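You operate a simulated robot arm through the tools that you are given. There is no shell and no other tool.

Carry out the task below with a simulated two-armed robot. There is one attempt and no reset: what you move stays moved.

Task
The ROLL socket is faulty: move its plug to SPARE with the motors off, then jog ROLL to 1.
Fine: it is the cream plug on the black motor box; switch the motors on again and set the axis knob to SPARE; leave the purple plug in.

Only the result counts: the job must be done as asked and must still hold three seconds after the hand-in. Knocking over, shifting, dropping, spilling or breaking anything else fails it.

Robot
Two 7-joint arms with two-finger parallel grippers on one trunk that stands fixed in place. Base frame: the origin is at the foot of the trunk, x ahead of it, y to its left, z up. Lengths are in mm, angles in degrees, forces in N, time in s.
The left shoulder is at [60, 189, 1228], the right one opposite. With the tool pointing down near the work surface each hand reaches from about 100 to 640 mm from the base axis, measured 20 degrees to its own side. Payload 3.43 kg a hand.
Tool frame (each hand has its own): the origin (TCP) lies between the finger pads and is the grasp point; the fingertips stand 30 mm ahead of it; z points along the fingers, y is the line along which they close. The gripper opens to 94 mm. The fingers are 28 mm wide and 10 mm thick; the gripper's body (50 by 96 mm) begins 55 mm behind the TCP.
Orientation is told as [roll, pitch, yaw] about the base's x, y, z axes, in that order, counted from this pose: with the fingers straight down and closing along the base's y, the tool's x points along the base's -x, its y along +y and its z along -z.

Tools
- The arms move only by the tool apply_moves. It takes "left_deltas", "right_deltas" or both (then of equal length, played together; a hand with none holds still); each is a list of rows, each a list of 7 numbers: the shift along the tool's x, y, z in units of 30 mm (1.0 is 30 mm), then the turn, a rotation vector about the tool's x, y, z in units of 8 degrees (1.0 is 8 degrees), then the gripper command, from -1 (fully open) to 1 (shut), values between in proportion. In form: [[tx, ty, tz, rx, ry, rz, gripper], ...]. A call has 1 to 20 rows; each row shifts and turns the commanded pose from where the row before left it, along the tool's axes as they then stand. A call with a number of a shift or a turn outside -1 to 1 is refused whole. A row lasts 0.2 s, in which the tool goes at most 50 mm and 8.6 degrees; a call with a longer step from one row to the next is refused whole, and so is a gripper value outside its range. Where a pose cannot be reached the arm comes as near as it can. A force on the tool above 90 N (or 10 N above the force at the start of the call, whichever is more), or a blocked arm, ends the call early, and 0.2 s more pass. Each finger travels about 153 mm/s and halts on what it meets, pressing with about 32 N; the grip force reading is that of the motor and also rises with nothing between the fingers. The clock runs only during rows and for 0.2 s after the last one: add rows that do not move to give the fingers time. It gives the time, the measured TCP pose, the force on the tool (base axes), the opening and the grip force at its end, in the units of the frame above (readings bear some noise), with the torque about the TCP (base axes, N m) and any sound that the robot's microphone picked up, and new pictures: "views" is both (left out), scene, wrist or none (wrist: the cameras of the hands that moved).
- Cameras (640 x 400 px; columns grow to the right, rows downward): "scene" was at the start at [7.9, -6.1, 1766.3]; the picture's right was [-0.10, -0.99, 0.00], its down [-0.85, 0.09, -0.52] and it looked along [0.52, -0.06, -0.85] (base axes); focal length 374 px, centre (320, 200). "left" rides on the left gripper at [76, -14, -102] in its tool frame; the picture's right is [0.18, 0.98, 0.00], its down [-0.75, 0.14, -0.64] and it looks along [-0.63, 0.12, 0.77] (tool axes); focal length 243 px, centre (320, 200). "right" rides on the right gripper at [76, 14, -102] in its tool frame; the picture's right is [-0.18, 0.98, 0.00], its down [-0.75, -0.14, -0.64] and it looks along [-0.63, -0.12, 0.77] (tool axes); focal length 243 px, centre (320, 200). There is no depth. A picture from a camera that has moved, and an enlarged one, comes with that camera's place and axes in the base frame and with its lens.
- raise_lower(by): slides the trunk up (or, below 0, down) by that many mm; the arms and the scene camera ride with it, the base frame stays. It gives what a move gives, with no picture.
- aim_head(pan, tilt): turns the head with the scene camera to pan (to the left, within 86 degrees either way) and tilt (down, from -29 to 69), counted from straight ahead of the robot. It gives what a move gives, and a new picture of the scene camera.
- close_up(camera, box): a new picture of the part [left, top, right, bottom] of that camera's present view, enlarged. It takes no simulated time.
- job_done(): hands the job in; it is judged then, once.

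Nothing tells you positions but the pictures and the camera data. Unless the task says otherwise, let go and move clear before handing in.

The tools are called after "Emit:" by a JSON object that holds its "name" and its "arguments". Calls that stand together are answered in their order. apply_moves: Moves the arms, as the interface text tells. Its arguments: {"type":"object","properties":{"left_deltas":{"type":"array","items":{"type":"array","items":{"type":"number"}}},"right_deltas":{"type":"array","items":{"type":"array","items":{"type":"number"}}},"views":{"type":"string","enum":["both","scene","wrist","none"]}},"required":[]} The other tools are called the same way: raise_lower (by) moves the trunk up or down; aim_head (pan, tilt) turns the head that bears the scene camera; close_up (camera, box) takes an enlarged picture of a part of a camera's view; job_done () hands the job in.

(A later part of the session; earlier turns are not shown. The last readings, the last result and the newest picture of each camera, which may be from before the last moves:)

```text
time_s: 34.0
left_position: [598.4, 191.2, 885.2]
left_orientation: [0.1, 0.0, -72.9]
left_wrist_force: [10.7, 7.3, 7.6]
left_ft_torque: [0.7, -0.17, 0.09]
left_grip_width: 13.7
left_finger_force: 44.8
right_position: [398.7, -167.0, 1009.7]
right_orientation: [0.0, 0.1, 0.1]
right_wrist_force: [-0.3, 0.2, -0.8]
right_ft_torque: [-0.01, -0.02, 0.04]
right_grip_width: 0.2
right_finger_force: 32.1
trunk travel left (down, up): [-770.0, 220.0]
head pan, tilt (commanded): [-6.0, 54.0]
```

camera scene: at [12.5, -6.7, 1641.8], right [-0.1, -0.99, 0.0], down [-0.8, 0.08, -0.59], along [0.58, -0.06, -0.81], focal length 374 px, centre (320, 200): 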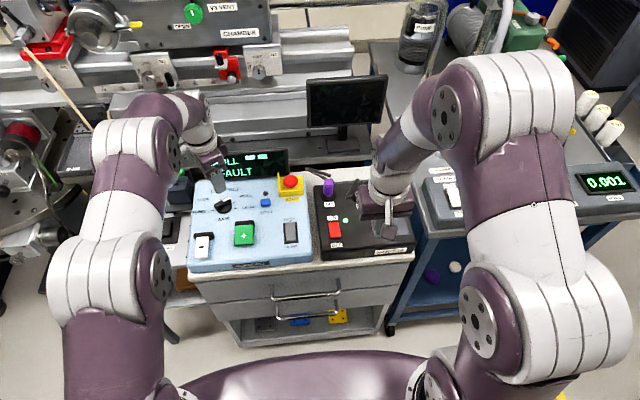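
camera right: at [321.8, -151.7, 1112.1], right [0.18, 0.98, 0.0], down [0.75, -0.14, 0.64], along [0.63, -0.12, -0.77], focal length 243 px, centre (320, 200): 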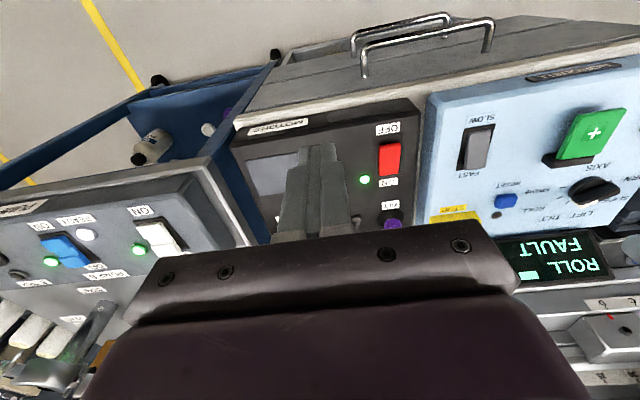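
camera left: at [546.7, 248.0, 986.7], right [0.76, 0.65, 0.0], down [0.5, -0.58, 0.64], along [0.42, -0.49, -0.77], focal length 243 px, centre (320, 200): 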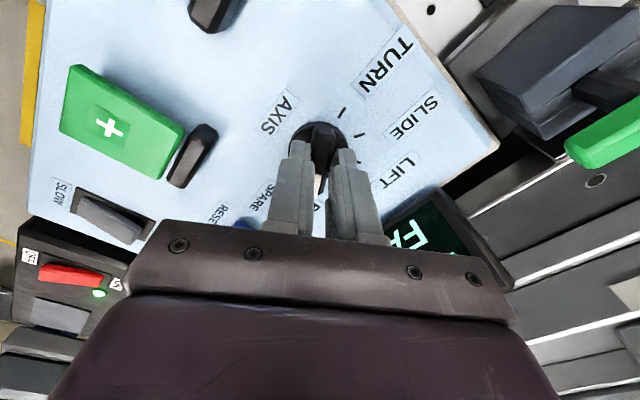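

Emit:
{"name": "apply_moves", "arguments": {"left_deltas": [[0, 0.05, 0, 0, 0, 0, 1], [0, 0.03, 0, 0, 0, 1, 1], [0, 0.03, 0, 0, 0, 1, 1], [0, 0.03, 0, 0, 0, 1, 1], [0, 0.015, 0, 0, 0, 0.4, 1], [0, 0, 0, 0, 0, 0, 1]], "views": "both"}}

Emit:
{"name": "close_up", "arguments": {"camera": "scene", "box": [180, 140, 300, 250]}}

Emit:
{"name": "close_up", "arguments": {"camera": "left", "box": [220, 80, 420, 240]}}

```text
time_s: 35.4
left_position: [600.9, 191.2, 883.9]
left_orientation: [0.1, 0.0, -100.1]
left_wrist_force: [5.1, 9.1, 18.9]
left_ft_torque: [-0.61, 0.0, 0.04]
left_grip_width: 13.8
left_finger_force: 45.2
right_position: [396.1, -166.7, 1009.7]
right_orientation: [0.0, 0.0, 0.0]
right_wrist_force: [-0.4, 0.4, 0.7]
right_ft_torque: [-0.04, 0.01, -0.02]
right_grip_width: 0.0
right_finger_force: 31.9
trunk travel left (down, up): [-770.0, 220.0]
head pan, tilt (commanded): [-6.0, 54.0]
camera scene: at [10.7, -5.6, 1641.9], right [-0.1, -0.99, 0.0], down [-0.8, 0.08, -0.59], along [0.59, -0.06, -0.81], focal length 374 px, centre (320, 200)
camera left: at [600.4, 267.4, 986.7], right [1.0, 0.01, 0.0], down [0.01, -0.77, 0.64], along [0.01, -0.64, -0.77], focal length 243 px, centre (320, 200)
```

scene: 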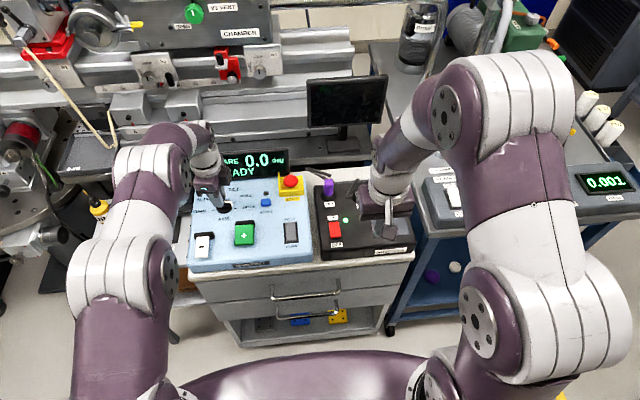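
left: 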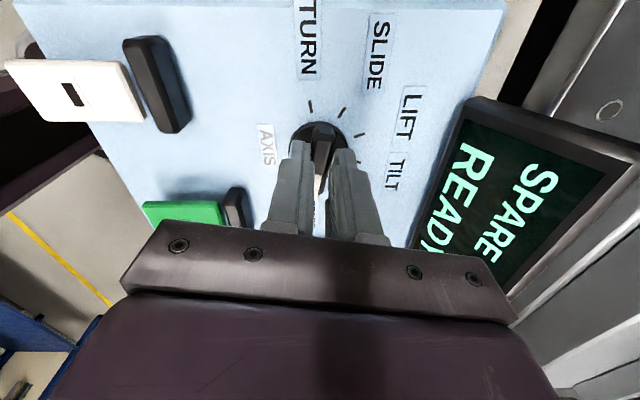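

```text
3.64 times, centred on (240, 195) of scene
camera zoom: at [10.7, -5.6, 1641.9], right [-0.1, -0.99, 0.0], down [-0.8, 0.08, -0.59], along [0.59, -0.06, -0.81], focal length 1360 px, centre (611, 218)
```

zoom: 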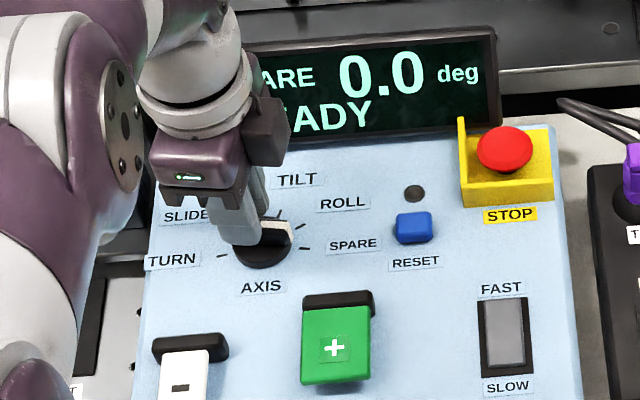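

```text
2.50 times, centred on (320, 160) of left
camera zoom: at [600.4, 267.4, 986.7], right [1.0, 0.01, 0.0], down [0.01, -0.77, 0.64], along [0.01, -0.64, -0.77], focal length 606 px, centre (320, 300)
```

zoom: 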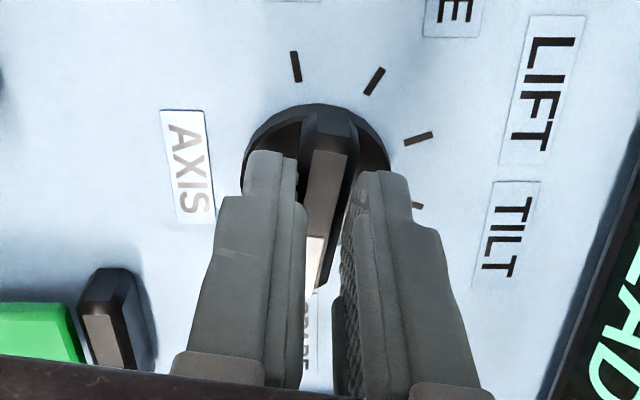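

Display reads SPARE 0.0 deg READY. I'll release the knob, lift the left hand, and turn it back straight.

Emit:
{"name": "apply_moves", "arguments": {"left_deltas": [[0, 0, -0.05, 0, 0, 0, 0.6], [0, 0, 0, 0, 0, 0, 0.15], [0, 0, 0, 0, 0, 0, 0.15], [0, 0, -0.5, 0, 0, 0, 0.15], [0, 0, -0.8, 0, 0, 0, 0.15], [0, 0, -0.8, 0, 0, 0, 0.15], [0, 0, -0.5, 0, 0, 0, 0.15]], "views": "both"}}

Emit:
{"name": "close_up", "arguments": {"camera": "scene", "box": [180, 140, 300, 250]}}

Emit:
{"name": "close_up", "arguments": {"camera": "left", "box": [220, 60, 420, 220]}}

```text
time_s: 37.0
left_position: [600.3, 190.7, 964.3]
left_orientation: [0.0, 0.0, -100.0]
left_wrist_force: [-0.1, -1.7, -0.8]
left_ft_torque: [-0.02, 0.01, 0.0]
left_grip_width: 39.7
left_finger_force: 0.1
right_position: [397.7, -167.3, 1009.4]
right_orientation: [0.0, 0.1, 0.0]
right_wrist_force: [0.7, -0.3, 0.3]
right_ft_torque: [-0.01, -0.01, 0.03]
right_grip_width: 0.1
right_finger_force: 31.5
trunk travel left (down, up): [-770.0, 220.0]
head pan, tilt (commanded): [-6.0, 54.0]
camera scene: at [12.4, -6.7, 1641.8], right [-0.1, -0.99, 0.0], down [-0.8, 0.08, -0.59], along [0.58, -0.06, -0.81], focal length 374 px, centre (320, 200)
camera left: at [600.3, 266.1, 1065.5], right [1.0, 0.01, 0.0], down [0.01, -0.77, 0.64], along [0.01, -0.64, -0.77], focal length 243 px, centre (320, 200)
```

scene: 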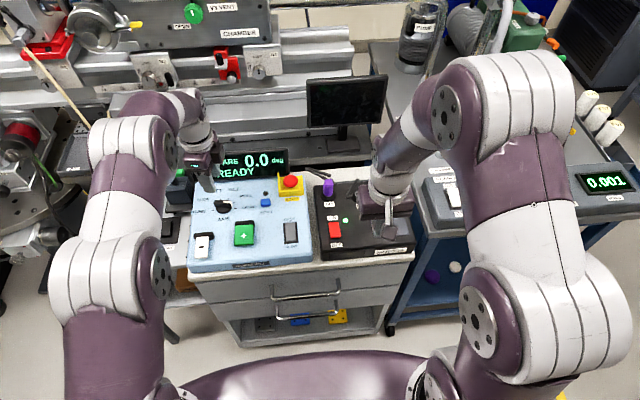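
left: 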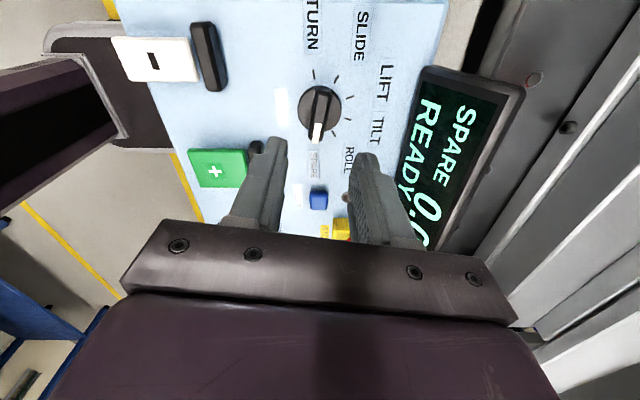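

```text
3.64 times, centred on (240, 195) of scene
camera zoom: at [12.4, -6.7, 1641.8], right [-0.1, -0.99, 0.0], down [-0.8, 0.08, -0.59], along [0.58, -0.06, -0.81], focal length 1360 px, centre (611, 218)
```

zoom: 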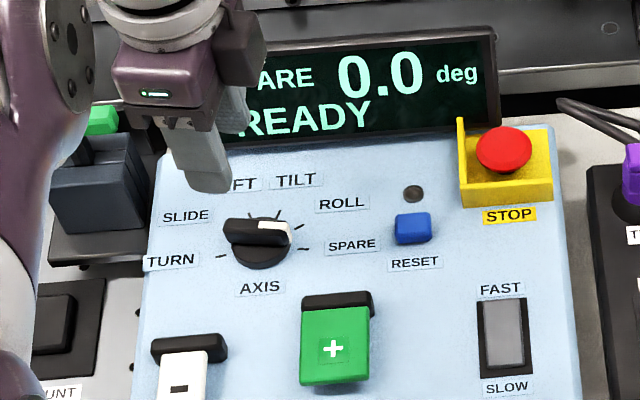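

```text
2.50 times, centred on (320, 140) of left
camera zoom: at [600.3, 266.1, 1065.5], right [1.0, 0.01, 0.0], down [0.01, -0.77, 0.64], along [0.01, -0.64, -0.77], focal length 606 px, centre (320, 350)
```

zoom: 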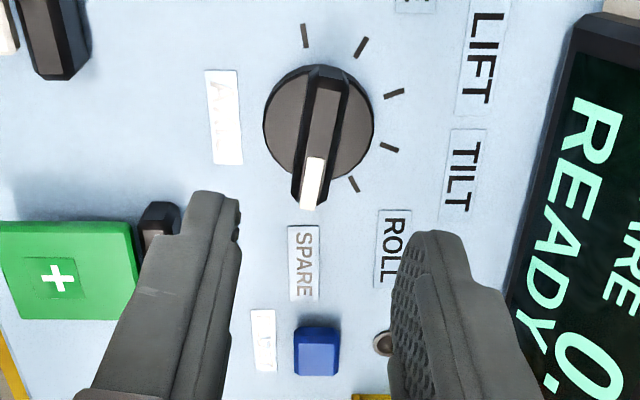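

The knob is at SPARE and holding. Now I'll straighten the left hand, shut the gripper, and move it over toward the + key and speed switch for a look.

Emit:
{"name": "apply_moves", "arguments": {"left_deltas": [[0, 0, 0, 0, 0, -1, 0.15], [0, 0, 0, 0, 0, -1, 0.15], [0, 0, 0, 0, 0, -1, 0.15], [0, 0, 0, 0, 0, -1, 0.5], [0, 0, 0, 0, 0, -1, 1], [0, 0, 0, 0, 0, -1, 1], [0, 0, 0, 0, 0, -1, 1], [0, 0, 0, 0, 0, -1, 1], [0, 0, 0, 0, 0, -1, 1], [0, 0, 0, 0, 0, -1, 1], [0, 0, 0, 0, 0, -1, 1], [0, 0, 0, 0, 0, -1, 1], [0, 0, 0, 0, 0, -0.5, 1], [0.92, -0.5, 0, 0, 0, 0, 1], [0.92, -0.5, 0, 0, 0, 0, 1], [0.92, -0.5, 0, 0, 0, 0, 1], [0.92, -0.5, 0, 0, 0, 0, 1], [0, 0, 0, 0, 0, 0, 1]], "views": "both"}}

Emit:
{"name": "close_up", "arguments": {"camera": "left", "box": [180, 30, 440, 230]}}

Emit:
{"name": "close_up", "arguments": {"camera": "scene", "box": [180, 140, 320, 280]}}

```text
time_s: 40.8
left_position: [493.0, 129.0, 962.1]
left_orientation: [0.0, 0.0, 0.0]
left_wrist_force: [0.4, 0.2, -0.6]
left_ft_torque: [-0.01, 0.01, -0.02]
left_grip_width: 0.0
left_finger_force: 32.3
right_position: [399.1, -166.8, 1008.8]
right_orientation: [0.0, 0.0, 0.0]
right_wrist_force: [0.3, 0.6, 1.1]
right_ft_torque: [0.01, 0.02, 0.04]
right_grip_width: 0.0
right_finger_force: 31.9
trunk travel left (down, up): [-770.0, 220.0]
head pan, tilt (commanded): [-6.0, 54.0]
camera scene: at [13.4, -6.1, 1641.8], right [-0.1, -0.99, 0.0], down [-0.81, 0.08, -0.59], along [0.58, -0.06, -0.81], focal length 374 px, centre (320, 200)
camera left: at [416.6, 114.4, 1064.7], right [-0.18, 0.98, 0.0], down [0.75, 0.14, 0.64], along [0.63, 0.12, -0.77], focal length 243 px, centre (320, 200)
```

scene: 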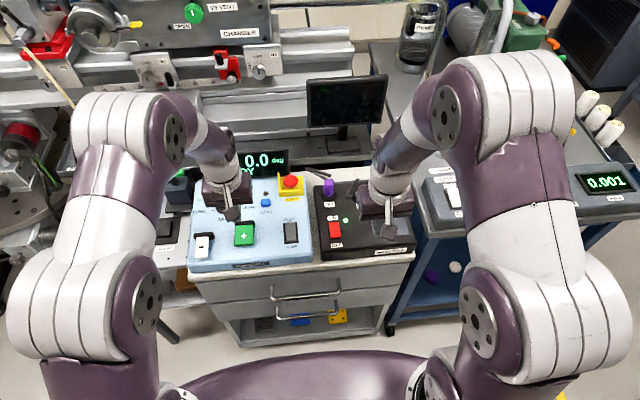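
left: 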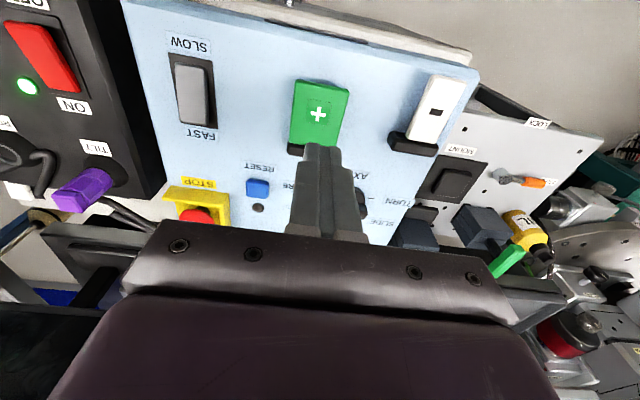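

```text
2.00 times, centred on (310, 130) of left
camera zoom: at [416.6, 114.4, 1064.7], right [-0.18, 0.98, 0.0], down [0.75, 0.14, 0.64], along [0.63, 0.12, -0.77], focal length 485 px, centre (340, 340)
```

zoom: 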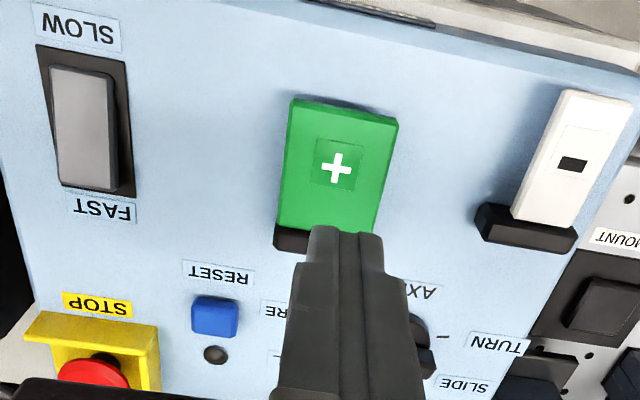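

```text
2.86 times, centred on (250, 210) of scene
camera zoom: at [13.4, -6.1, 1641.8], right [-0.1, -0.99, 0.0], down [-0.81, 0.08, -0.59], along [0.58, -0.06, -0.81], focal length 1069 px, centre (520, 171)
```

zoom: 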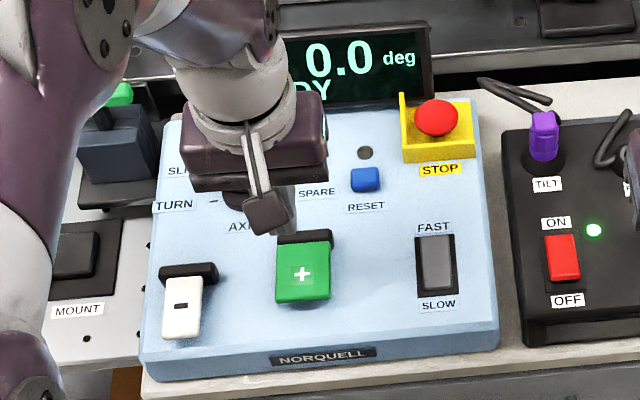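

Emit:
{"name": "close_up", "arguments": {"camera": "left", "box": [160, 30, 230, 145]}}

Emit:
{"name": "close_up", "arguments": {"camera": "scene", "box": [276, 210, 310, 250]}}

Emit:
{"name": "close_up", "arguments": {"camera": "scene", "box": [180, 210, 276, 265]}}

Emit:
{"name": "close_up", "arguments": {"camera": "left", "box": [280, 70, 360, 160]}}

Emit:
{"name": "close_up", "arguments": {"camera": "right", "box": [440, 80, 640, 220]}}

```text
3.48 times, centred on (195, 88) of left
camera zoom: at [416.6, 114.4, 1064.7], right [-0.18, 0.98, 0.0], down [0.75, 0.14, 0.64], along [0.63, 0.12, -0.77], focal length 844 px, centre (755, 591)
```

zoom: 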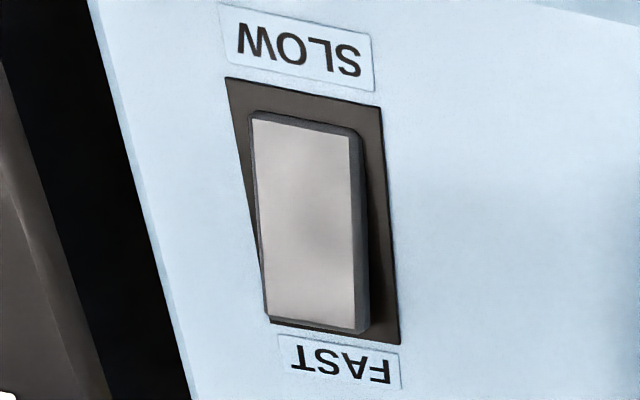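

```text
10.00 times, centred on (293, 230) of scene
camera zoom: at [13.4, -6.1, 1641.8], right [-0.1, -0.99, 0.0], down [-0.81, 0.08, -0.59], along [0.58, -0.06, -0.81], focal length 3741 px, centre (590, -100)
```

zoom: 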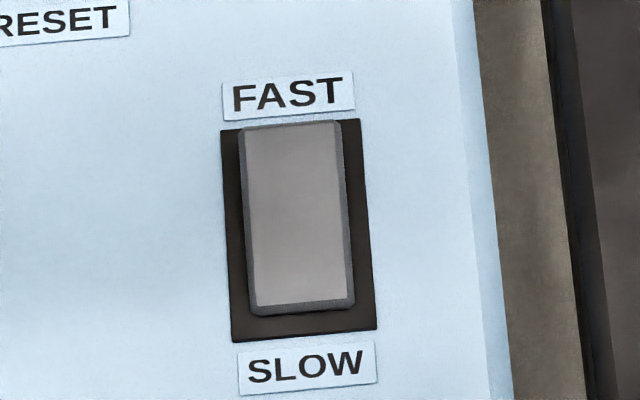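

```text
6.67 times, centred on (228, 238) of scene
camera zoom: at [13.4, -6.1, 1641.8], right [-0.1, -0.99, 0.0], down [-0.81, 0.08, -0.59], along [0.58, -0.06, -0.81], focal length 2494 px, centre (933, -50)
```

zoom: 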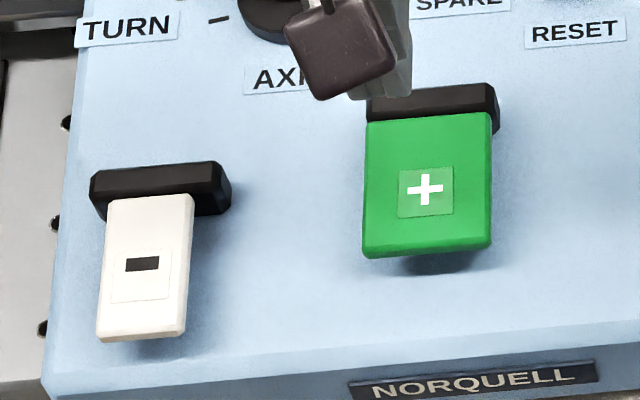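

```text
4.44 times, centred on (320, 115) of left
camera zoom: at [416.6, 114.4, 1064.7], right [-0.18, 0.98, 0.0], down [0.75, 0.14, 0.64], along [0.63, 0.12, -0.77], focal length 1078 px, centre (320, 578)
```

zoom: 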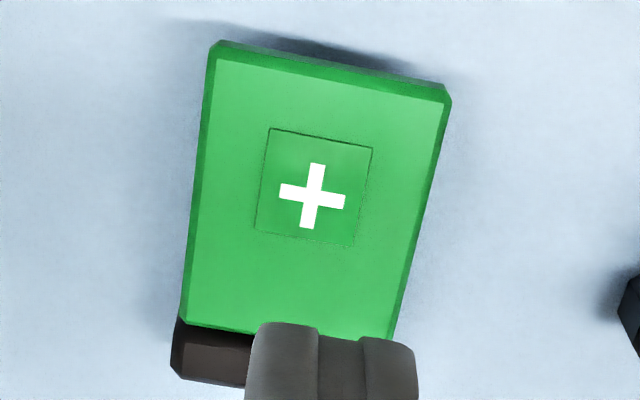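

```text
2.86 times, centred on (540, 150) of right
camera zoom: at [322.8, -151.7, 1111.7], right [0.18, 0.98, 0.0], down [0.75, -0.14, 0.64], along [0.63, -0.12, -0.77], focal length 693 px, centre (-309, 343)
```

zoom: 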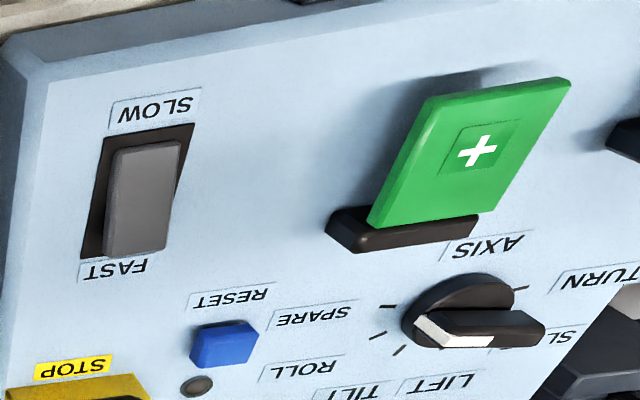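

Emit:
{"name": "close_up", "arguments": {"camera": "scene", "box": [318, 212, 352, 252]}}

Emit:
{"name": "close_up", "arguments": {"camera": "right", "box": [360, 110, 500, 215]}}

```text
10.00 times, centred on (335, 232) of scene
camera zoom: at [13.4, -6.1, 1641.8], right [-0.1, -0.99, 0.0], down [-0.81, 0.08, -0.59], along [0.58, -0.06, -0.81], focal length 3741 px, centre (170, -120)
```

zoom: 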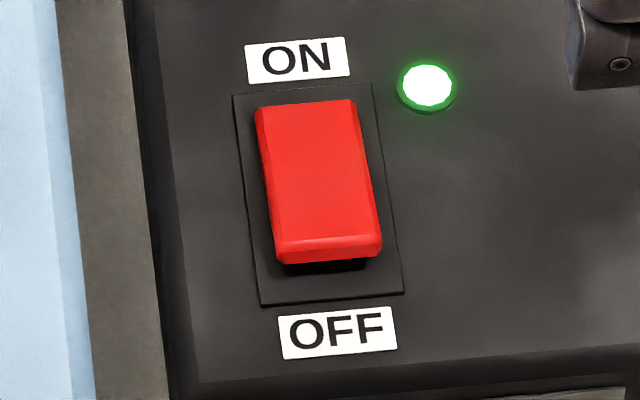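

```text
3.81 times, centred on (430, 162) of right
camera zoom: at [322.8, -151.7, 1111.7], right [0.18, 0.98, 0.0], down [0.75, -0.14, 0.64], along [0.63, -0.12, -0.77], focal length 924 px, centre (-99, 343)
```

zoom: 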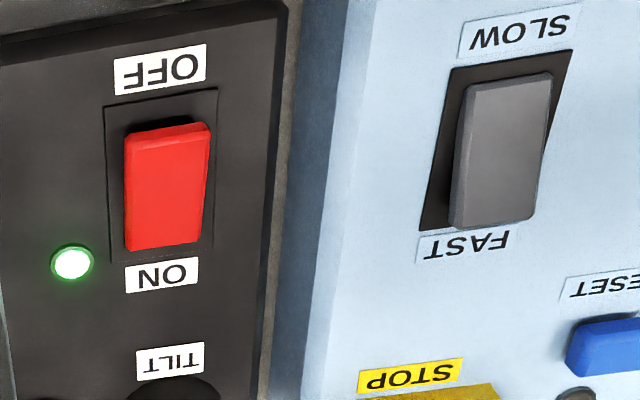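

The speed switch is already at SLOW (FAST end raised). The + key is a paddle with its near end raised, top about z 862 at (490, 127). I'll lower to hover just above it.

Emit:
{"name": "apply_moves", "arguments": {"left_deltas": [[0.183, -0.033, 0.95, 0, 0, 0, 1], [0.183, -0.033, 0.95, 0, 0, 0, 1], [0, 0, 0, 0, 0, 0, 1]], "views": "both"}}

Emit:
{"name": "close_up", "arguments": {"camera": "scene", "box": [190, 140, 310, 260]}}

Emit:
{"name": "close_up", "arguments": {"camera": "left", "box": [250, 70, 390, 180]}}

```text
time_s: 41.6
left_position: [480.0, 128.0, 905.0]
left_orientation: [0.0, 0.0, 0.1]
left_wrist_force: [-0.7, -0.3, -0.3]
left_ft_torque: [-0.03, -0.01, 0.03]
left_grip_width: 0.0
left_finger_force: 32.6
right_position: [397.3, -167.1, 1010.1]
right_orientation: [0.0, 0.1, 0.0]
right_wrist_force: [0.4, 0.2, 0.1]
right_ft_torque: [0.03, -0.01, 0.0]
right_grip_width: 0.0
right_finger_force: 32.3
trunk travel left (down, up): [-770.0, 220.0]
head pan, tilt (commanded): [-6.0, 54.0]
camera scene: at [11.8, -6.8, 1641.8], right [-0.1, -0.99, 0.0], down [-0.8, 0.08, -0.59], along [0.58, -0.06, -0.81], focal length 374 px, centre (320, 200)
camera left: at [404.5, 112.3, 1007.7], right [-0.18, 0.98, 0.0], down [0.75, 0.14, 0.64], along [0.63, 0.12, -0.77], focal length 243 px, centre (320, 200)
```

scene: 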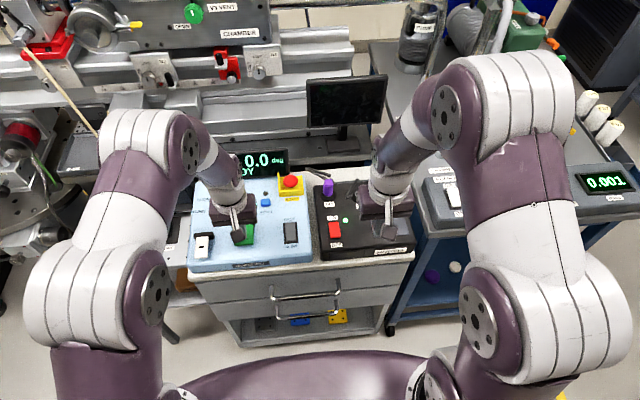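
left: 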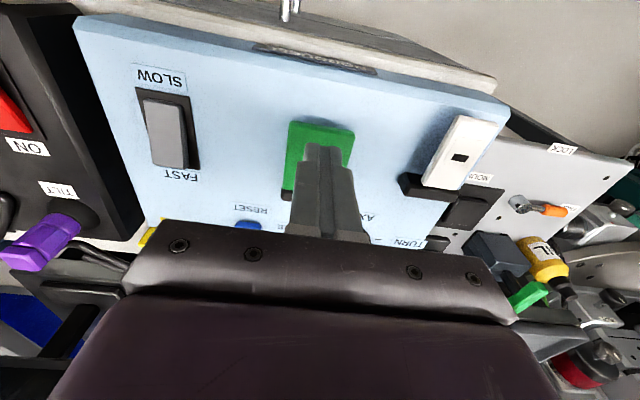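

```text
3.33 times, centred on (250, 200) of scene
camera zoom: at [11.8, -6.8, 1641.8], right [-0.1, -0.99, 0.0], down [-0.8, 0.08, -0.59], along [0.58, -0.06, -0.81], focal length 1247 px, centre (553, 200)
```

zoom: 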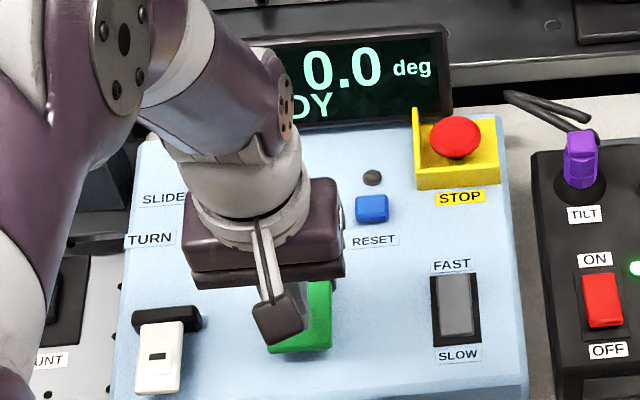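

```text
3.64 times, centred on (320, 125) of left
camera zoom: at [404.5, 112.3, 1007.7], right [-0.18, 0.98, 0.0], down [0.75, 0.14, 0.64], along [0.63, 0.12, -0.77], focal length 882 px, centre (320, 473)
```

zoom: 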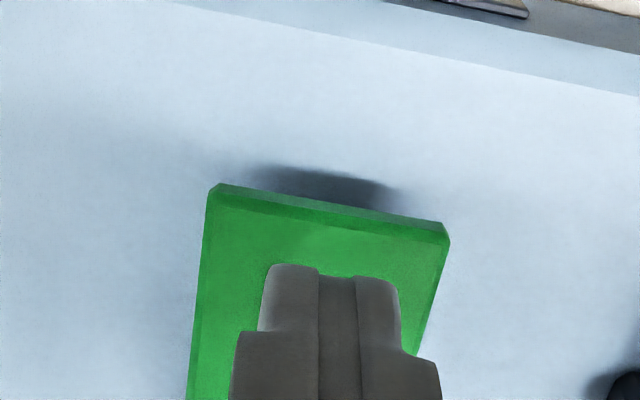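

Emit:
{"name": "apply_moves", "arguments": {"left_deltas": [[0, 0, 0.2, 0, 0, 0, 1], [0, 0, 0.1, 0, 0, 0, 1], [0, 0, 0.07, 0, 0, 0, 1]], "views": "scene"}}

Emit:
{"name": "close_up", "arguments": {"camera": "scene", "box": [230, 140, 300, 190]}}

Emit:
{"name": "close_up", "arguments": {"camera": "left", "box": [250, 70, 390, 180]}}

```text
time_s: 42.4
left_position: [480.4, 128.9, 895.9]
left_orientation: [0.0, 0.0, 0.1]
left_wrist_force: [-0.3, -0.2, -0.3]
left_ft_torque: [0.0, 0.0, -0.02]
left_grip_width: 0.0
left_finger_force: 31.3
right_position: [398.4, -166.9, 1008.7]
right_orientation: [-0.1, 0.0, 0.0]
right_wrist_force: [-0.1, 0.6, -0.2]
right_ft_torque: [0.0, -0.03, -0.01]
right_grip_width: 0.2
right_finger_force: 32.0
trunk travel left (down, up): [-770.0, 220.0]
head pan, tilt (commanded): [-6.0, 54.0]
camera scene: at [12.7, -6.6, 1641.8], right [-0.1, -0.99, 0.0], down [-0.8, 0.08, -0.59], along [0.58, -0.06, -0.81], focal length 374 px, centre (320, 200)
```

scene: 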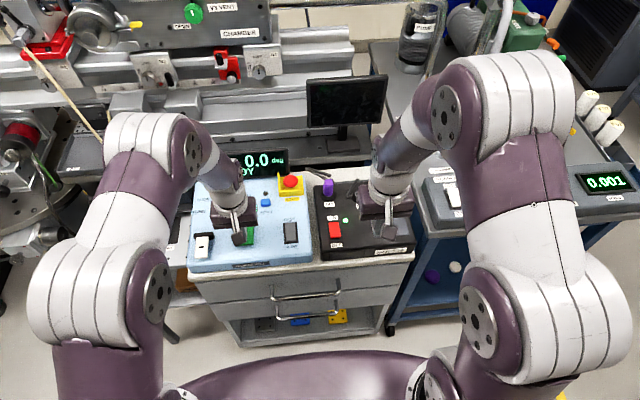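

```text
8.00 times, centred on (265, 165) of scene
camera zoom: at [12.7, -6.6, 1641.8], right [-0.1, -0.99, 0.0], down [-0.8, 0.08, -0.59], along [0.58, -0.06, -0.81], focal length 2993 px, centre (760, 480)
```

zoom: 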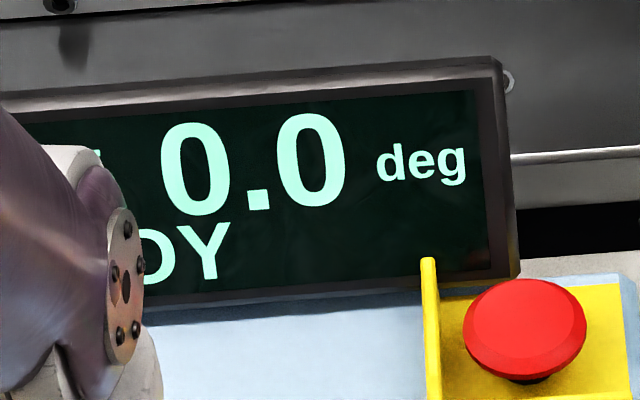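

```text
3.64 times, centred on (320, 125) of left
camera zoom: at [404.7, 112.5, 997.1], right [-0.18, 0.98, 0.0], down [0.75, 0.14, 0.64], along [0.63, 0.12, -0.77], focal length 882 px, centre (320, 473)
```

zoom: 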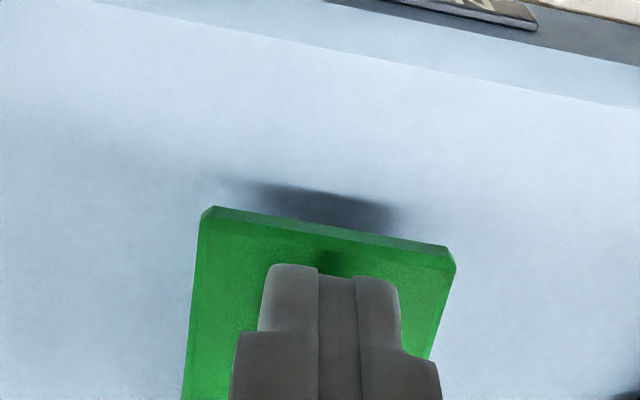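

Emit:
{"name": "apply_moves", "arguments": {"left_deltas": [[0, 0, 0.07, 0, 0, 0, 1], [0, 0, 0.07, 0, 0, 0, 1]], "views": "none"}}

Emit:
{"name": "close_up", "arguments": {"camera": "scene", "box": [230, 140, 300, 190]}}

Emit:
{"name": "close_up", "arguments": {"camera": "left", "box": [250, 70, 390, 180]}}

```text
time_s: 43.0
left_position: [479.8, 128.2, 891.4]
left_orientation: [0.0, 0.0, 0.1]
left_wrist_force: [0.0, 0.7, 0.0]
left_ft_torque: [0.04, -0.02, 0.0]
left_grip_width: 0.1
left_finger_force: 31.8
right_position: [399.4, -166.5, 1010.3]
right_orientation: [0.0, 0.0, 0.1]
right_wrist_force: [-0.2, -0.4, 0.5]
right_ft_torque: [-0.01, 0.0, -0.01]
right_grip_width: 0.0
right_finger_force: 31.8
trunk travel left (down, up): [-770.0, 220.0]
head pan, tilt (commanded): [-6.0, 54.0]
```

```text
8.00 times, centred on (265, 165) of scene
camera zoom: at [12.7, -6.6, 1641.8], right [-0.1, -0.99, 0.0], down [-0.8, 0.08, -0.59], along [0.58, -0.06, -0.81], focal length 2993 px, centre (760, 480)
```

zoom: 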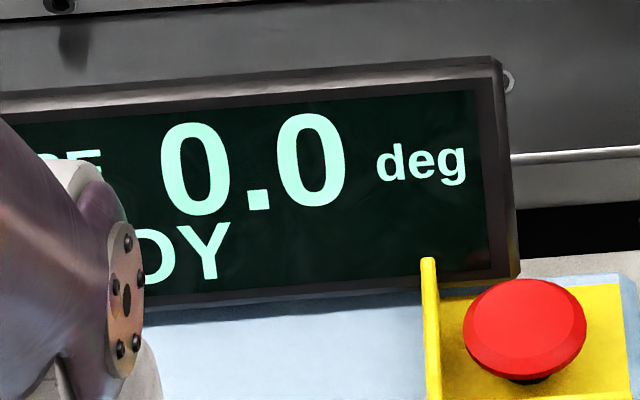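

```text
3.64 times, centred on (320, 125) of left
camera zoom: at [404.1, 113.1, 992.9], right [-0.18, 0.98, 0.0], down [0.75, 0.14, 0.64], along [0.63, 0.12, -0.77], focal length 882 px, centre (320, 473)
```

zoom: 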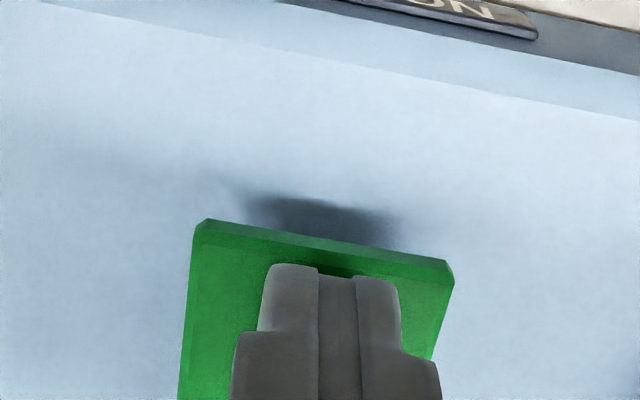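

Emit:
{"name": "apply_moves", "arguments": {"left_deltas": [[0, 0, 0.06, 0, 0, 0, 1], [0, 0, 0.06, 0, 0, 0, 1]], "views": "none"}}

Emit:
{"name": "close_up", "arguments": {"camera": "scene", "box": [230, 140, 300, 190]}}

Emit:
{"name": "close_up", "arguments": {"camera": "left", "box": [250, 70, 390, 180]}}

```text
time_s: 43.6
left_position: [481.0, 128.7, 886.8]
left_orientation: [0.1, 0.1, 0.0]
left_wrist_force: [-0.3, -0.9, 0.1]
left_ft_torque: [-0.07, 0.0, 0.01]
left_grip_width: 0.0
left_finger_force: 31.7
right_position: [399.3, -166.2, 1009.3]
right_orientation: [-0.1, -0.1, -0.1]
right_wrist_force: [-0.9, 0.3, 0.0]
right_ft_torque: [-0.02, -0.03, -0.04]
right_grip_width: 0.1
right_finger_force: 31.8
trunk travel left (down, up): [-770.0, 220.0]
head pan, tilt (commanded): [-6.0, 54.0]
```

```text
8.00 times, centred on (265, 165) of scene
camera zoom: at [12.6, -6.7, 1641.8], right [-0.1, -0.99, 0.0], down [-0.8, 0.08, -0.59], along [0.58, -0.06, -0.81], focal length 2993 px, centre (760, 480)
```

zoom: 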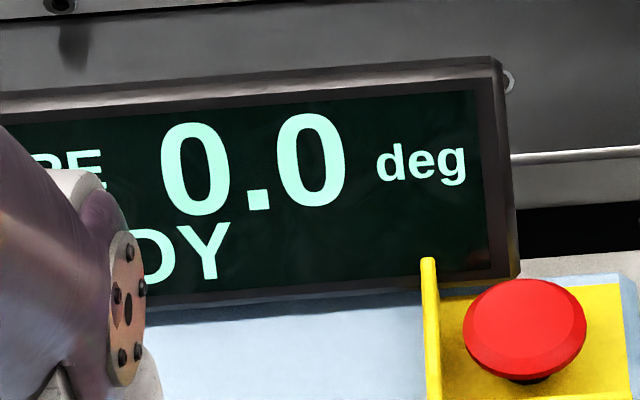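

```text
3.64 times, centred on (320, 125) of left
camera zoom: at [404.5, 113.4, 989.1], right [-0.18, 0.98, 0.0], down [0.75, 0.14, 0.64], along [0.63, 0.12, -0.77], focal length 882 px, centre (320, 473)
```

zoom: 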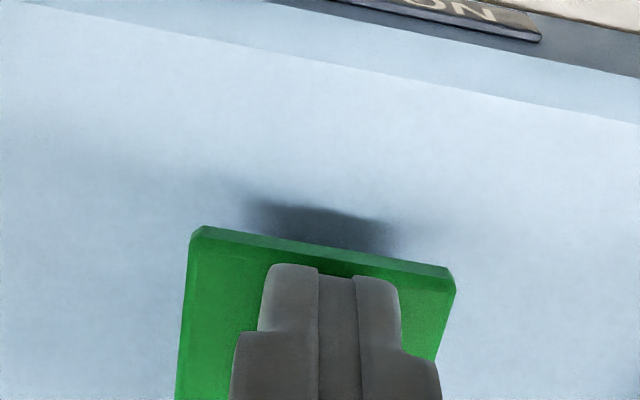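

Emit:
{"name": "apply_moves", "arguments": {"left_deltas": [[0, 0, 0.06, 0, 0, 0, 1]], "views": "none"}}

Emit:
{"name": "close_up", "arguments": {"camera": "scene", "box": [230, 140, 300, 190]}}

Emit:
{"name": "close_up", "arguments": {"camera": "left", "box": [250, 70, 390, 180]}}

```text
time_s: 44.0
left_position: [480.7, 129.3, 884.7]
left_orientation: [0.0, 0.0, 0.0]
left_wrist_force: [-0.4, -0.2, 1.1]
left_ft_torque: [0.02, -0.01, 0.04]
left_grip_width: 0.0
left_finger_force: 32.1
right_position: [397.6, -167.8, 1008.5]
right_orientation: [0.1, 0.0, 0.0]
right_wrist_force: [0.2, 0.4, -0.1]
right_ft_torque: [-0.01, 0.0, 0.01]
right_grip_width: 0.0
right_finger_force: 32.0
trunk travel left (down, up): [-770.0, 220.0]
head pan, tilt (commanded): [-6.0, 54.0]
```

```text
8.00 times, centred on (265, 165) of scene
camera zoom: at [12.3, -6.7, 1641.8], right [-0.1, -0.99, 0.0], down [-0.8, 0.08, -0.59], along [0.58, -0.06, -0.81], focal length 2993 px, centre (760, 480)
```

zoom: 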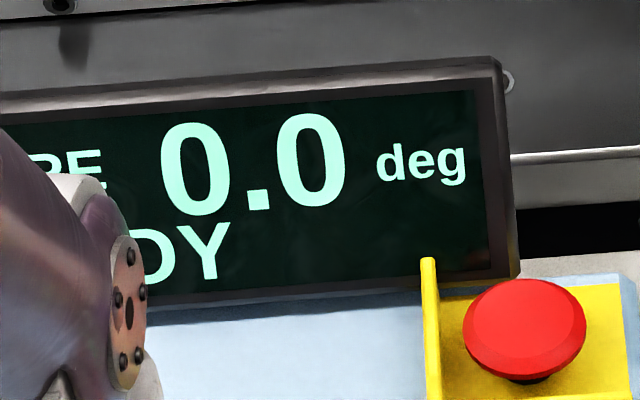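

```text
3.64 times, centred on (320, 125) of left
camera zoom: at [404.7, 113.5, 987.1], right [-0.18, 0.98, 0.0], down [0.75, 0.14, 0.64], along [0.63, 0.12, -0.77], focal length 882 px, centre (320, 473)
```

zoom: 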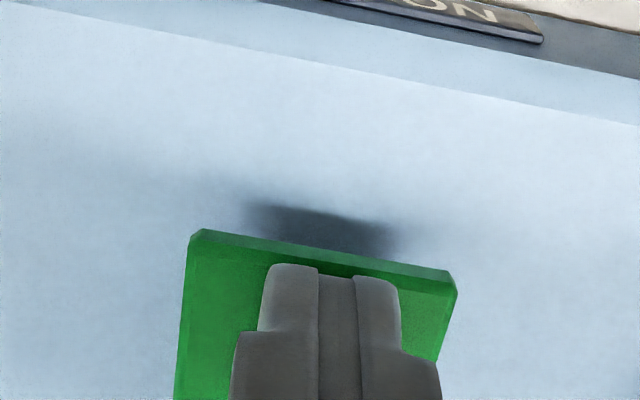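

Emit:
{"name": "apply_moves", "arguments": {"left_deltas": [[0, 0, 0.05, 0, 0, 0, 1]], "views": "none"}}

Emit:
{"name": "close_up", "arguments": {"camera": "scene", "box": [230, 140, 300, 190]}}

```text
time_s: 44.4
left_position: [481.2, 128.2, 883.8]
left_orientation: [0.0, 0.0, 0.0]
left_wrist_force: [0.0, 0.5, 1.5]
left_ft_torque: [0.05, -0.03, 0.03]
left_grip_width: 0.1
left_finger_force: 32.2
right_position: [397.4, -167.5, 1009.4]
right_orientation: [0.0, 0.0, 0.1]
right_wrist_force: [0.0, -0.9, -0.2]
right_ft_torque: [0.02, 0.01, -0.03]
right_grip_width: 0.1
right_finger_force: 32.1
trunk travel left (down, up): [-770.0, 220.0]
head pan, tilt (commanded): [-6.0, 54.0]
```

```text
8.00 times, centred on (265, 165) of scene
camera zoom: at [12.5, -6.5, 1641.8], right [-0.1, -0.99, 0.0], down [-0.8, 0.08, -0.59], along [0.58, -0.06, -0.81], focal length 2993 px, centre (760, 480)
```

zoom: 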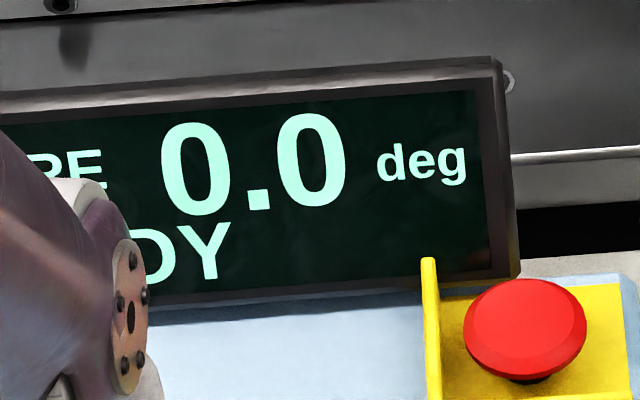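

Emit:
{"name": "apply_moves", "arguments": {"left_deltas": [[0, 0, 0.05, 0, 0, 0, 1]], "views": "none"}}

Emit:
{"name": "close_up", "arguments": {"camera": "scene", "box": [230, 140, 300, 190]}}

```text
time_s: 44.8
left_position: [479.4, 128.1, 882.9]
left_orientation: [0.0, 0.0, 0.0]
left_wrist_force: [-0.2, 0.8, 2.8]
left_ft_torque: [0.0, 0.01, 0.0]
left_grip_width: 0.0
left_finger_force: 31.8
right_position: [397.9, -167.5, 1009.2]
right_orientation: [0.0, 0.1, 0.0]
right_wrist_force: [0.2, -0.1, -0.7]
right_ft_torque: [-0.01, 0.02, 0.02]
right_grip_width: 0.0
right_finger_force: 32.1
trunk travel left (down, up): [-770.0, 220.0]
head pan, tilt (commanded): [-6.0, 54.0]
```

```text
8.00 times, centred on (265, 165) of scene
camera zoom: at [12.5, -6.6, 1641.8], right [-0.1, -0.99, 0.0], down [-0.8, 0.08, -0.59], along [0.58, -0.06, -0.81], focal length 2993 px, centre (760, 480)
```

zoom: 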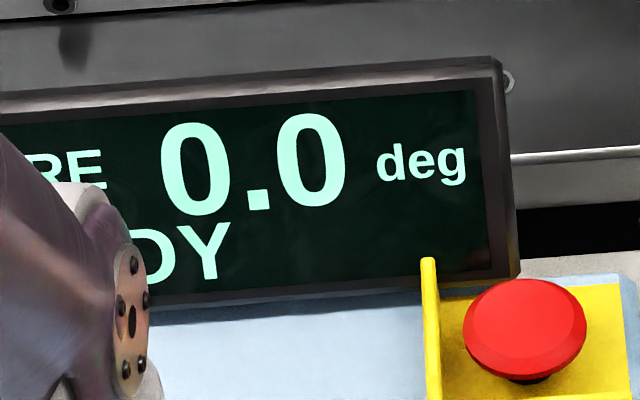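

Emit:
{"name": "apply_moves", "arguments": {"left_deltas": [[0, 0, 0.06, 0, 0, 0, 1]], "views": "none"}}

Emit:
{"name": "close_up", "arguments": {"camera": "scene", "box": [230, 140, 300, 190]}}

```text
time_s: 45.2
left_position: [479.7, 129.1, 880.3]
left_orientation: [0.0, 0.1, 0.0]
left_wrist_force: [0.1, -0.6, 3.7]
left_ft_torque: [-0.01, -0.09, 0.03]
left_grip_width: 0.2
left_finger_force: 31.9
right_position: [398.8, -167.2, 1010.1]
right_orientation: [0.0, -0.1, 0.0]
right_wrist_force: [0.1, -0.7, 0.6]
right_ft_torque: [0.0, -0.04, 0.02]
right_grip_width: 0.0
right_finger_force: 32.4
trunk travel left (down, up): [-770.0, 220.0]
head pan, tilt (commanded): [-6.0, 54.0]
```

```text
8.00 times, centred on (265, 165) of scene
camera zoom: at [12.4, -6.7, 1641.8], right [-0.1, -0.99, 0.0], down [-0.8, 0.08, -0.59], along [0.58, -0.06, -0.81], focal length 2993 px, centre (760, 480)
```

zoom: 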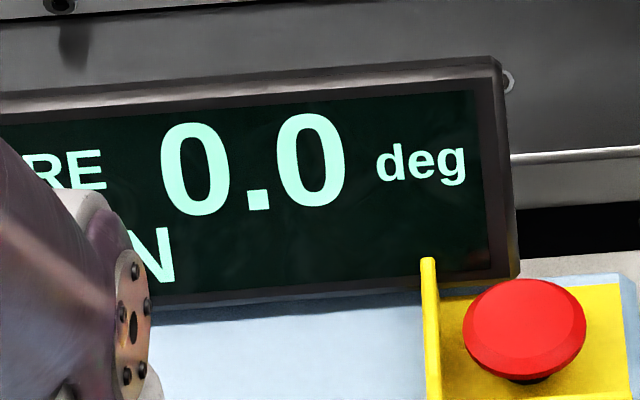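

The status changed (now running) — the key is engaged. I'll hold one short row and read the value.

Emit:
{"name": "apply_moves", "arguments": {"left_deltas": [[0, 0, 0, 0, 0, 0, 1]], "views": "none"}}

Emit:
{"name": "close_up", "arguments": {"camera": "scene", "box": [230, 140, 300, 190]}}

```text
time_s: 45.6
left_position: [479.1, 128.5, 880.0]
left_orientation: [0.0, 0.0, 0.0]
left_wrist_force: [0.0, 0.6, 2.5]
left_ft_torque: [0.02, -0.06, 0.01]
left_grip_width: 0.0
left_finger_force: 32.0
right_position: [397.9, -167.9, 1009.6]
right_orientation: [0.0, 0.0, 0.0]
right_wrist_force: [-0.3, 0.2, 0.3]
right_ft_torque: [0.0, 0.02, 0.0]
right_grip_width: 0.1
right_finger_force: 31.9
trunk travel left (down, up): [-770.0, 220.0]
head pan, tilt (commanded): [-6.0, 54.0]
```

```text
8.00 times, centred on (265, 165) of scene
camera zoom: at [12.3, -6.7, 1641.8], right [-0.1, -0.99, 0.0], down [-0.8, 0.08, -0.59], along [0.58, -0.06, -0.81], focal length 2993 px, centre (760, 480)
```

zoom: 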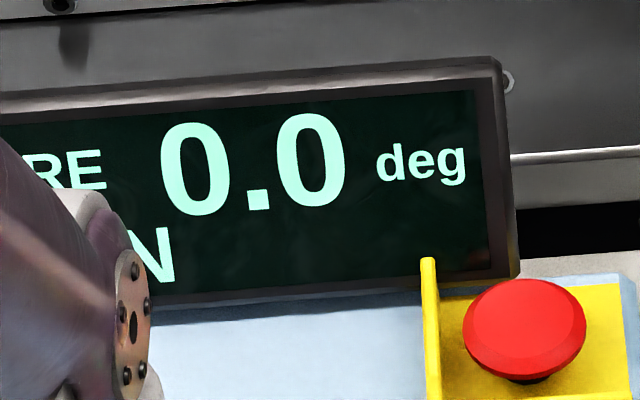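

Emit:
{"name": "apply_moves", "arguments": {"left_deltas": [[0, 0, 0, 0, 0, 0, 1], [0, 0, 0, 0, 0, 0, 1], [0, 0, 0, 0, 0, 0, 1]], "views": "none"}}

Emit:
{"name": "close_up", "arguments": {"camera": "scene", "box": [230, 140, 300, 190]}}

```text
time_s: 46.4
left_position: [479.1, 128.7, 879.7]
left_orientation: [-0.1, 0.0, 0.0]
left_wrist_force: [-0.5, 0.3, 2.2]
left_ft_torque: [-0.03, -0.01, -0.02]
left_grip_width: 0.0
left_finger_force: 32.3
right_position: [397.9, -166.5, 1009.3]
right_orientation: [0.0, 0.0, 0.0]
right_wrist_force: [0.5, 0.6, -0.3]
right_ft_torque: [0.02, -0.03, 0.02]
right_grip_width: 0.2
right_finger_force: 32.0
trunk travel left (down, up): [-770.0, 220.0]
head pan, tilt (commanded): [-6.0, 54.0]
```

```text
8.00 times, centred on (265, 165) of scene
camera zoom: at [12.3, -6.8, 1641.8], right [-0.1, -0.99, 0.0], down [-0.8, 0.08, -0.59], along [0.58, -0.06, -0.81], focal length 2993 px, centre (760, 480)
```

zoom: 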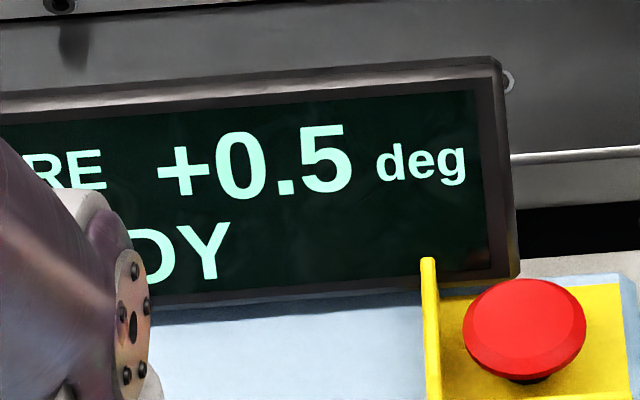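

One press gives a 0.5 deg step (now +0.5, READY). I'll release the key and confirm it holds at +0.5.

Emit:
{"name": "apply_moves", "arguments": {"left_deltas": [[0, 0, -0.4, 0, 0, 0, 1], [0, 0, 0, 0, 0, 0, 1], [0, 0, 0, 0, 0, 0, 1]], "views": "none"}}

Emit:
{"name": "close_up", "arguments": {"camera": "scene", "box": [230, 140, 300, 190]}}

```text
time_s: 47.2
left_position: [480.8, 130.1, 892.0]
left_orientation: [0.0, 0.0, 0.0]
left_wrist_force: [0.1, 0.4, 0.4]
left_ft_torque: [0.01, -0.02, 0.0]
left_grip_width: 0.0
left_finger_force: 31.9
right_position: [398.5, -166.6, 1009.6]
right_orientation: [0.0, 0.1, 0.0]
right_wrist_force: [-0.5, -0.7, 0.2]
right_ft_torque: [-0.02, 0.03, 0.01]
right_grip_width: 0.2
right_finger_force: 31.9
trunk travel left (down, up): [-770.0, 220.0]
head pan, tilt (commanded): [-6.0, 54.0]
```

```text
8.00 times, centred on (265, 165) of scene
camera zoom: at [12.5, -6.7, 1641.8], right [-0.1, -0.99, 0.0], down [-0.8, 0.08, -0.59], along [0.58, -0.06, -0.81], focal length 2993 px, centre (760, 480)
```

zoom: 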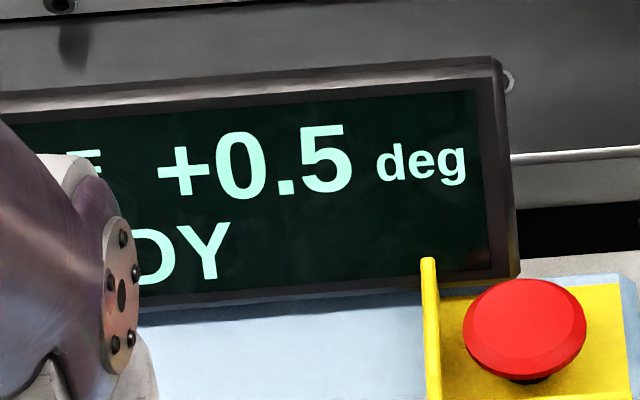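

Holding at +0.5. Second press: same depth, then read.

Emit:
{"name": "apply_moves", "arguments": {"left_deltas": [[0, 0, 0.25, 0, 0, 0, 1], [0, 0, 0.15, 0, 0, 0, 1], [0, 0, 0, 0, 0, 0, 1]], "views": "none"}}

Emit:
{"name": "close_up", "arguments": {"camera": "scene", "box": [230, 140, 300, 190]}}

```text
time_s: 48.0
left_position: [479.9, 129.3, 878.6]
left_orientation: [0.0, -0.1, 0.0]
left_wrist_force: [0.0, 0.6, 3.0]
left_ft_torque: [0.01, -0.08, 0.01]
left_grip_width: 0.1
left_finger_force: 31.9
right_position: [398.1, -166.3, 1009.8]
right_orientation: [0.0, 0.0, 0.0]
right_wrist_force: [0.2, 0.0, -0.1]
right_ft_torque: [-0.03, -0.03, 0.01]
right_grip_width: 0.1
right_finger_force: 32.0
trunk travel left (down, up): [-770.0, 220.0]
head pan, tilt (commanded): [-6.0, 54.0]
```

```text
8.00 times, centred on (265, 165) of scene
camera zoom: at [12.3, -6.6, 1641.8], right [-0.1, -0.99, 0.0], down [-0.8, 0.08, -0.59], along [0.58, -0.06, -0.81], focal length 2993 px, centre (760, 480)
```

zoom: 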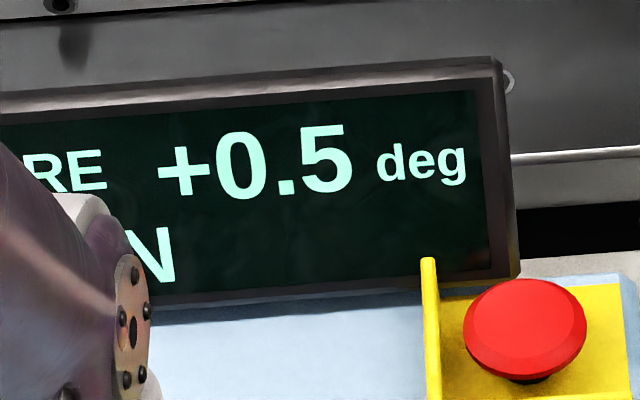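

Emit:
{"name": "apply_moves", "arguments": {"left_deltas": [[0, 0, 0, 0, 0, 0, 1]], "views": "none"}}

Emit:
{"name": "close_up", "arguments": {"camera": "scene", "box": [230, 140, 300, 190]}}

```text
time_s: 48.4
left_position: [479.8, 128.7, 878.9]
left_orientation: [0.0, 0.0, 0.0]
left_wrist_force: [0.6, 1.0, 2.2]
left_ft_torque: [0.08, -0.06, -0.03]
left_grip_width: 0.1
left_finger_force: 32.2
right_position: [398.6, -166.1, 1009.4]
right_orientation: [0.0, 0.0, 0.0]
right_wrist_force: [-0.7, -0.2, 0.0]
right_ft_torque: [0.0, 0.0, -0.03]
right_grip_width: 0.1
right_finger_force: 32.4
trunk travel left (down, up): [-770.0, 220.0]
head pan, tilt (commanded): [-6.0, 54.0]
```

```text
8.00 times, centred on (265, 165) of scene
camera zoom: at [12.3, -6.6, 1641.8], right [-0.1, -0.99, 0.0], down [-0.8, 0.08, -0.59], along [0.58, -0.06, -0.81], focal length 2993 px, centre (760, 480)
```

zoom: 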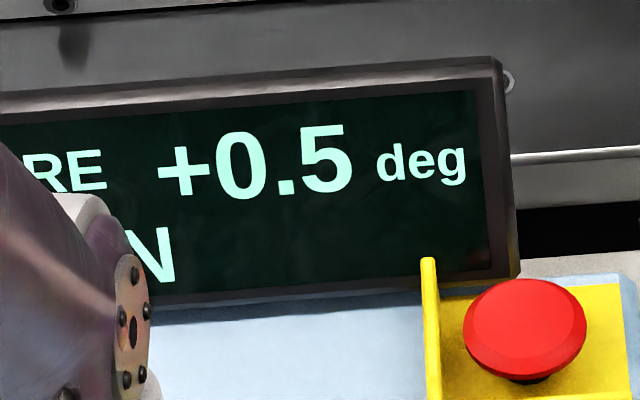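

Emit:
{"name": "apply_moves", "arguments": {"left_deltas": [[0, 0, 0, 0, 0, 0, 1]], "views": "none"}}

Emit:
{"name": "close_up", "arguments": {"camera": "scene", "box": [230, 140, 300, 190]}}

```text
time_s: 48.8
left_position: [479.7, 129.3, 878.5]
left_orientation: [-0.1, 0.0, 0.0]
left_wrist_force: [0.6, 1.3, 2.7]
left_ft_torque: [0.0, -0.06, 0.03]
left_grip_width: 0.2
left_finger_force: 32.3
right_position: [396.8, -167.3, 1009.3]
right_orientation: [0.0, -0.1, 0.1]
right_wrist_force: [0.2, 0.3, -0.3]
right_ft_torque: [0.01, 0.0, -0.01]
right_grip_width: 0.1
right_finger_force: 31.7
trunk travel left (down, up): [-770.0, 220.0]
head pan, tilt (commanded): [-6.0, 54.0]
```

```text
8.00 times, centred on (265, 165) of scene
camera zoom: at [12.3, -6.6, 1641.8], right [-0.1, -0.99, 0.0], down [-0.8, 0.08, -0.59], along [0.58, -0.06, -0.81], focal length 2993 px, centre (760, 480)
```

zoom: 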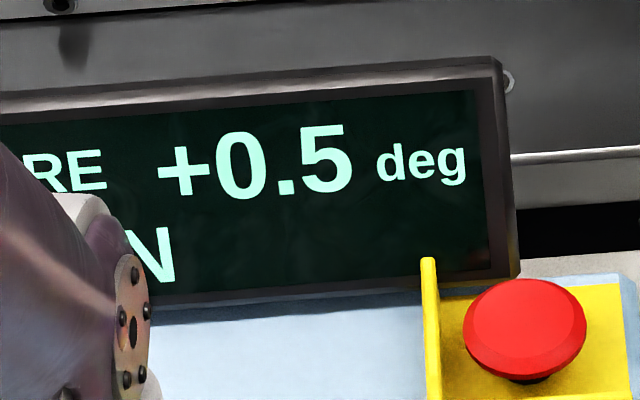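

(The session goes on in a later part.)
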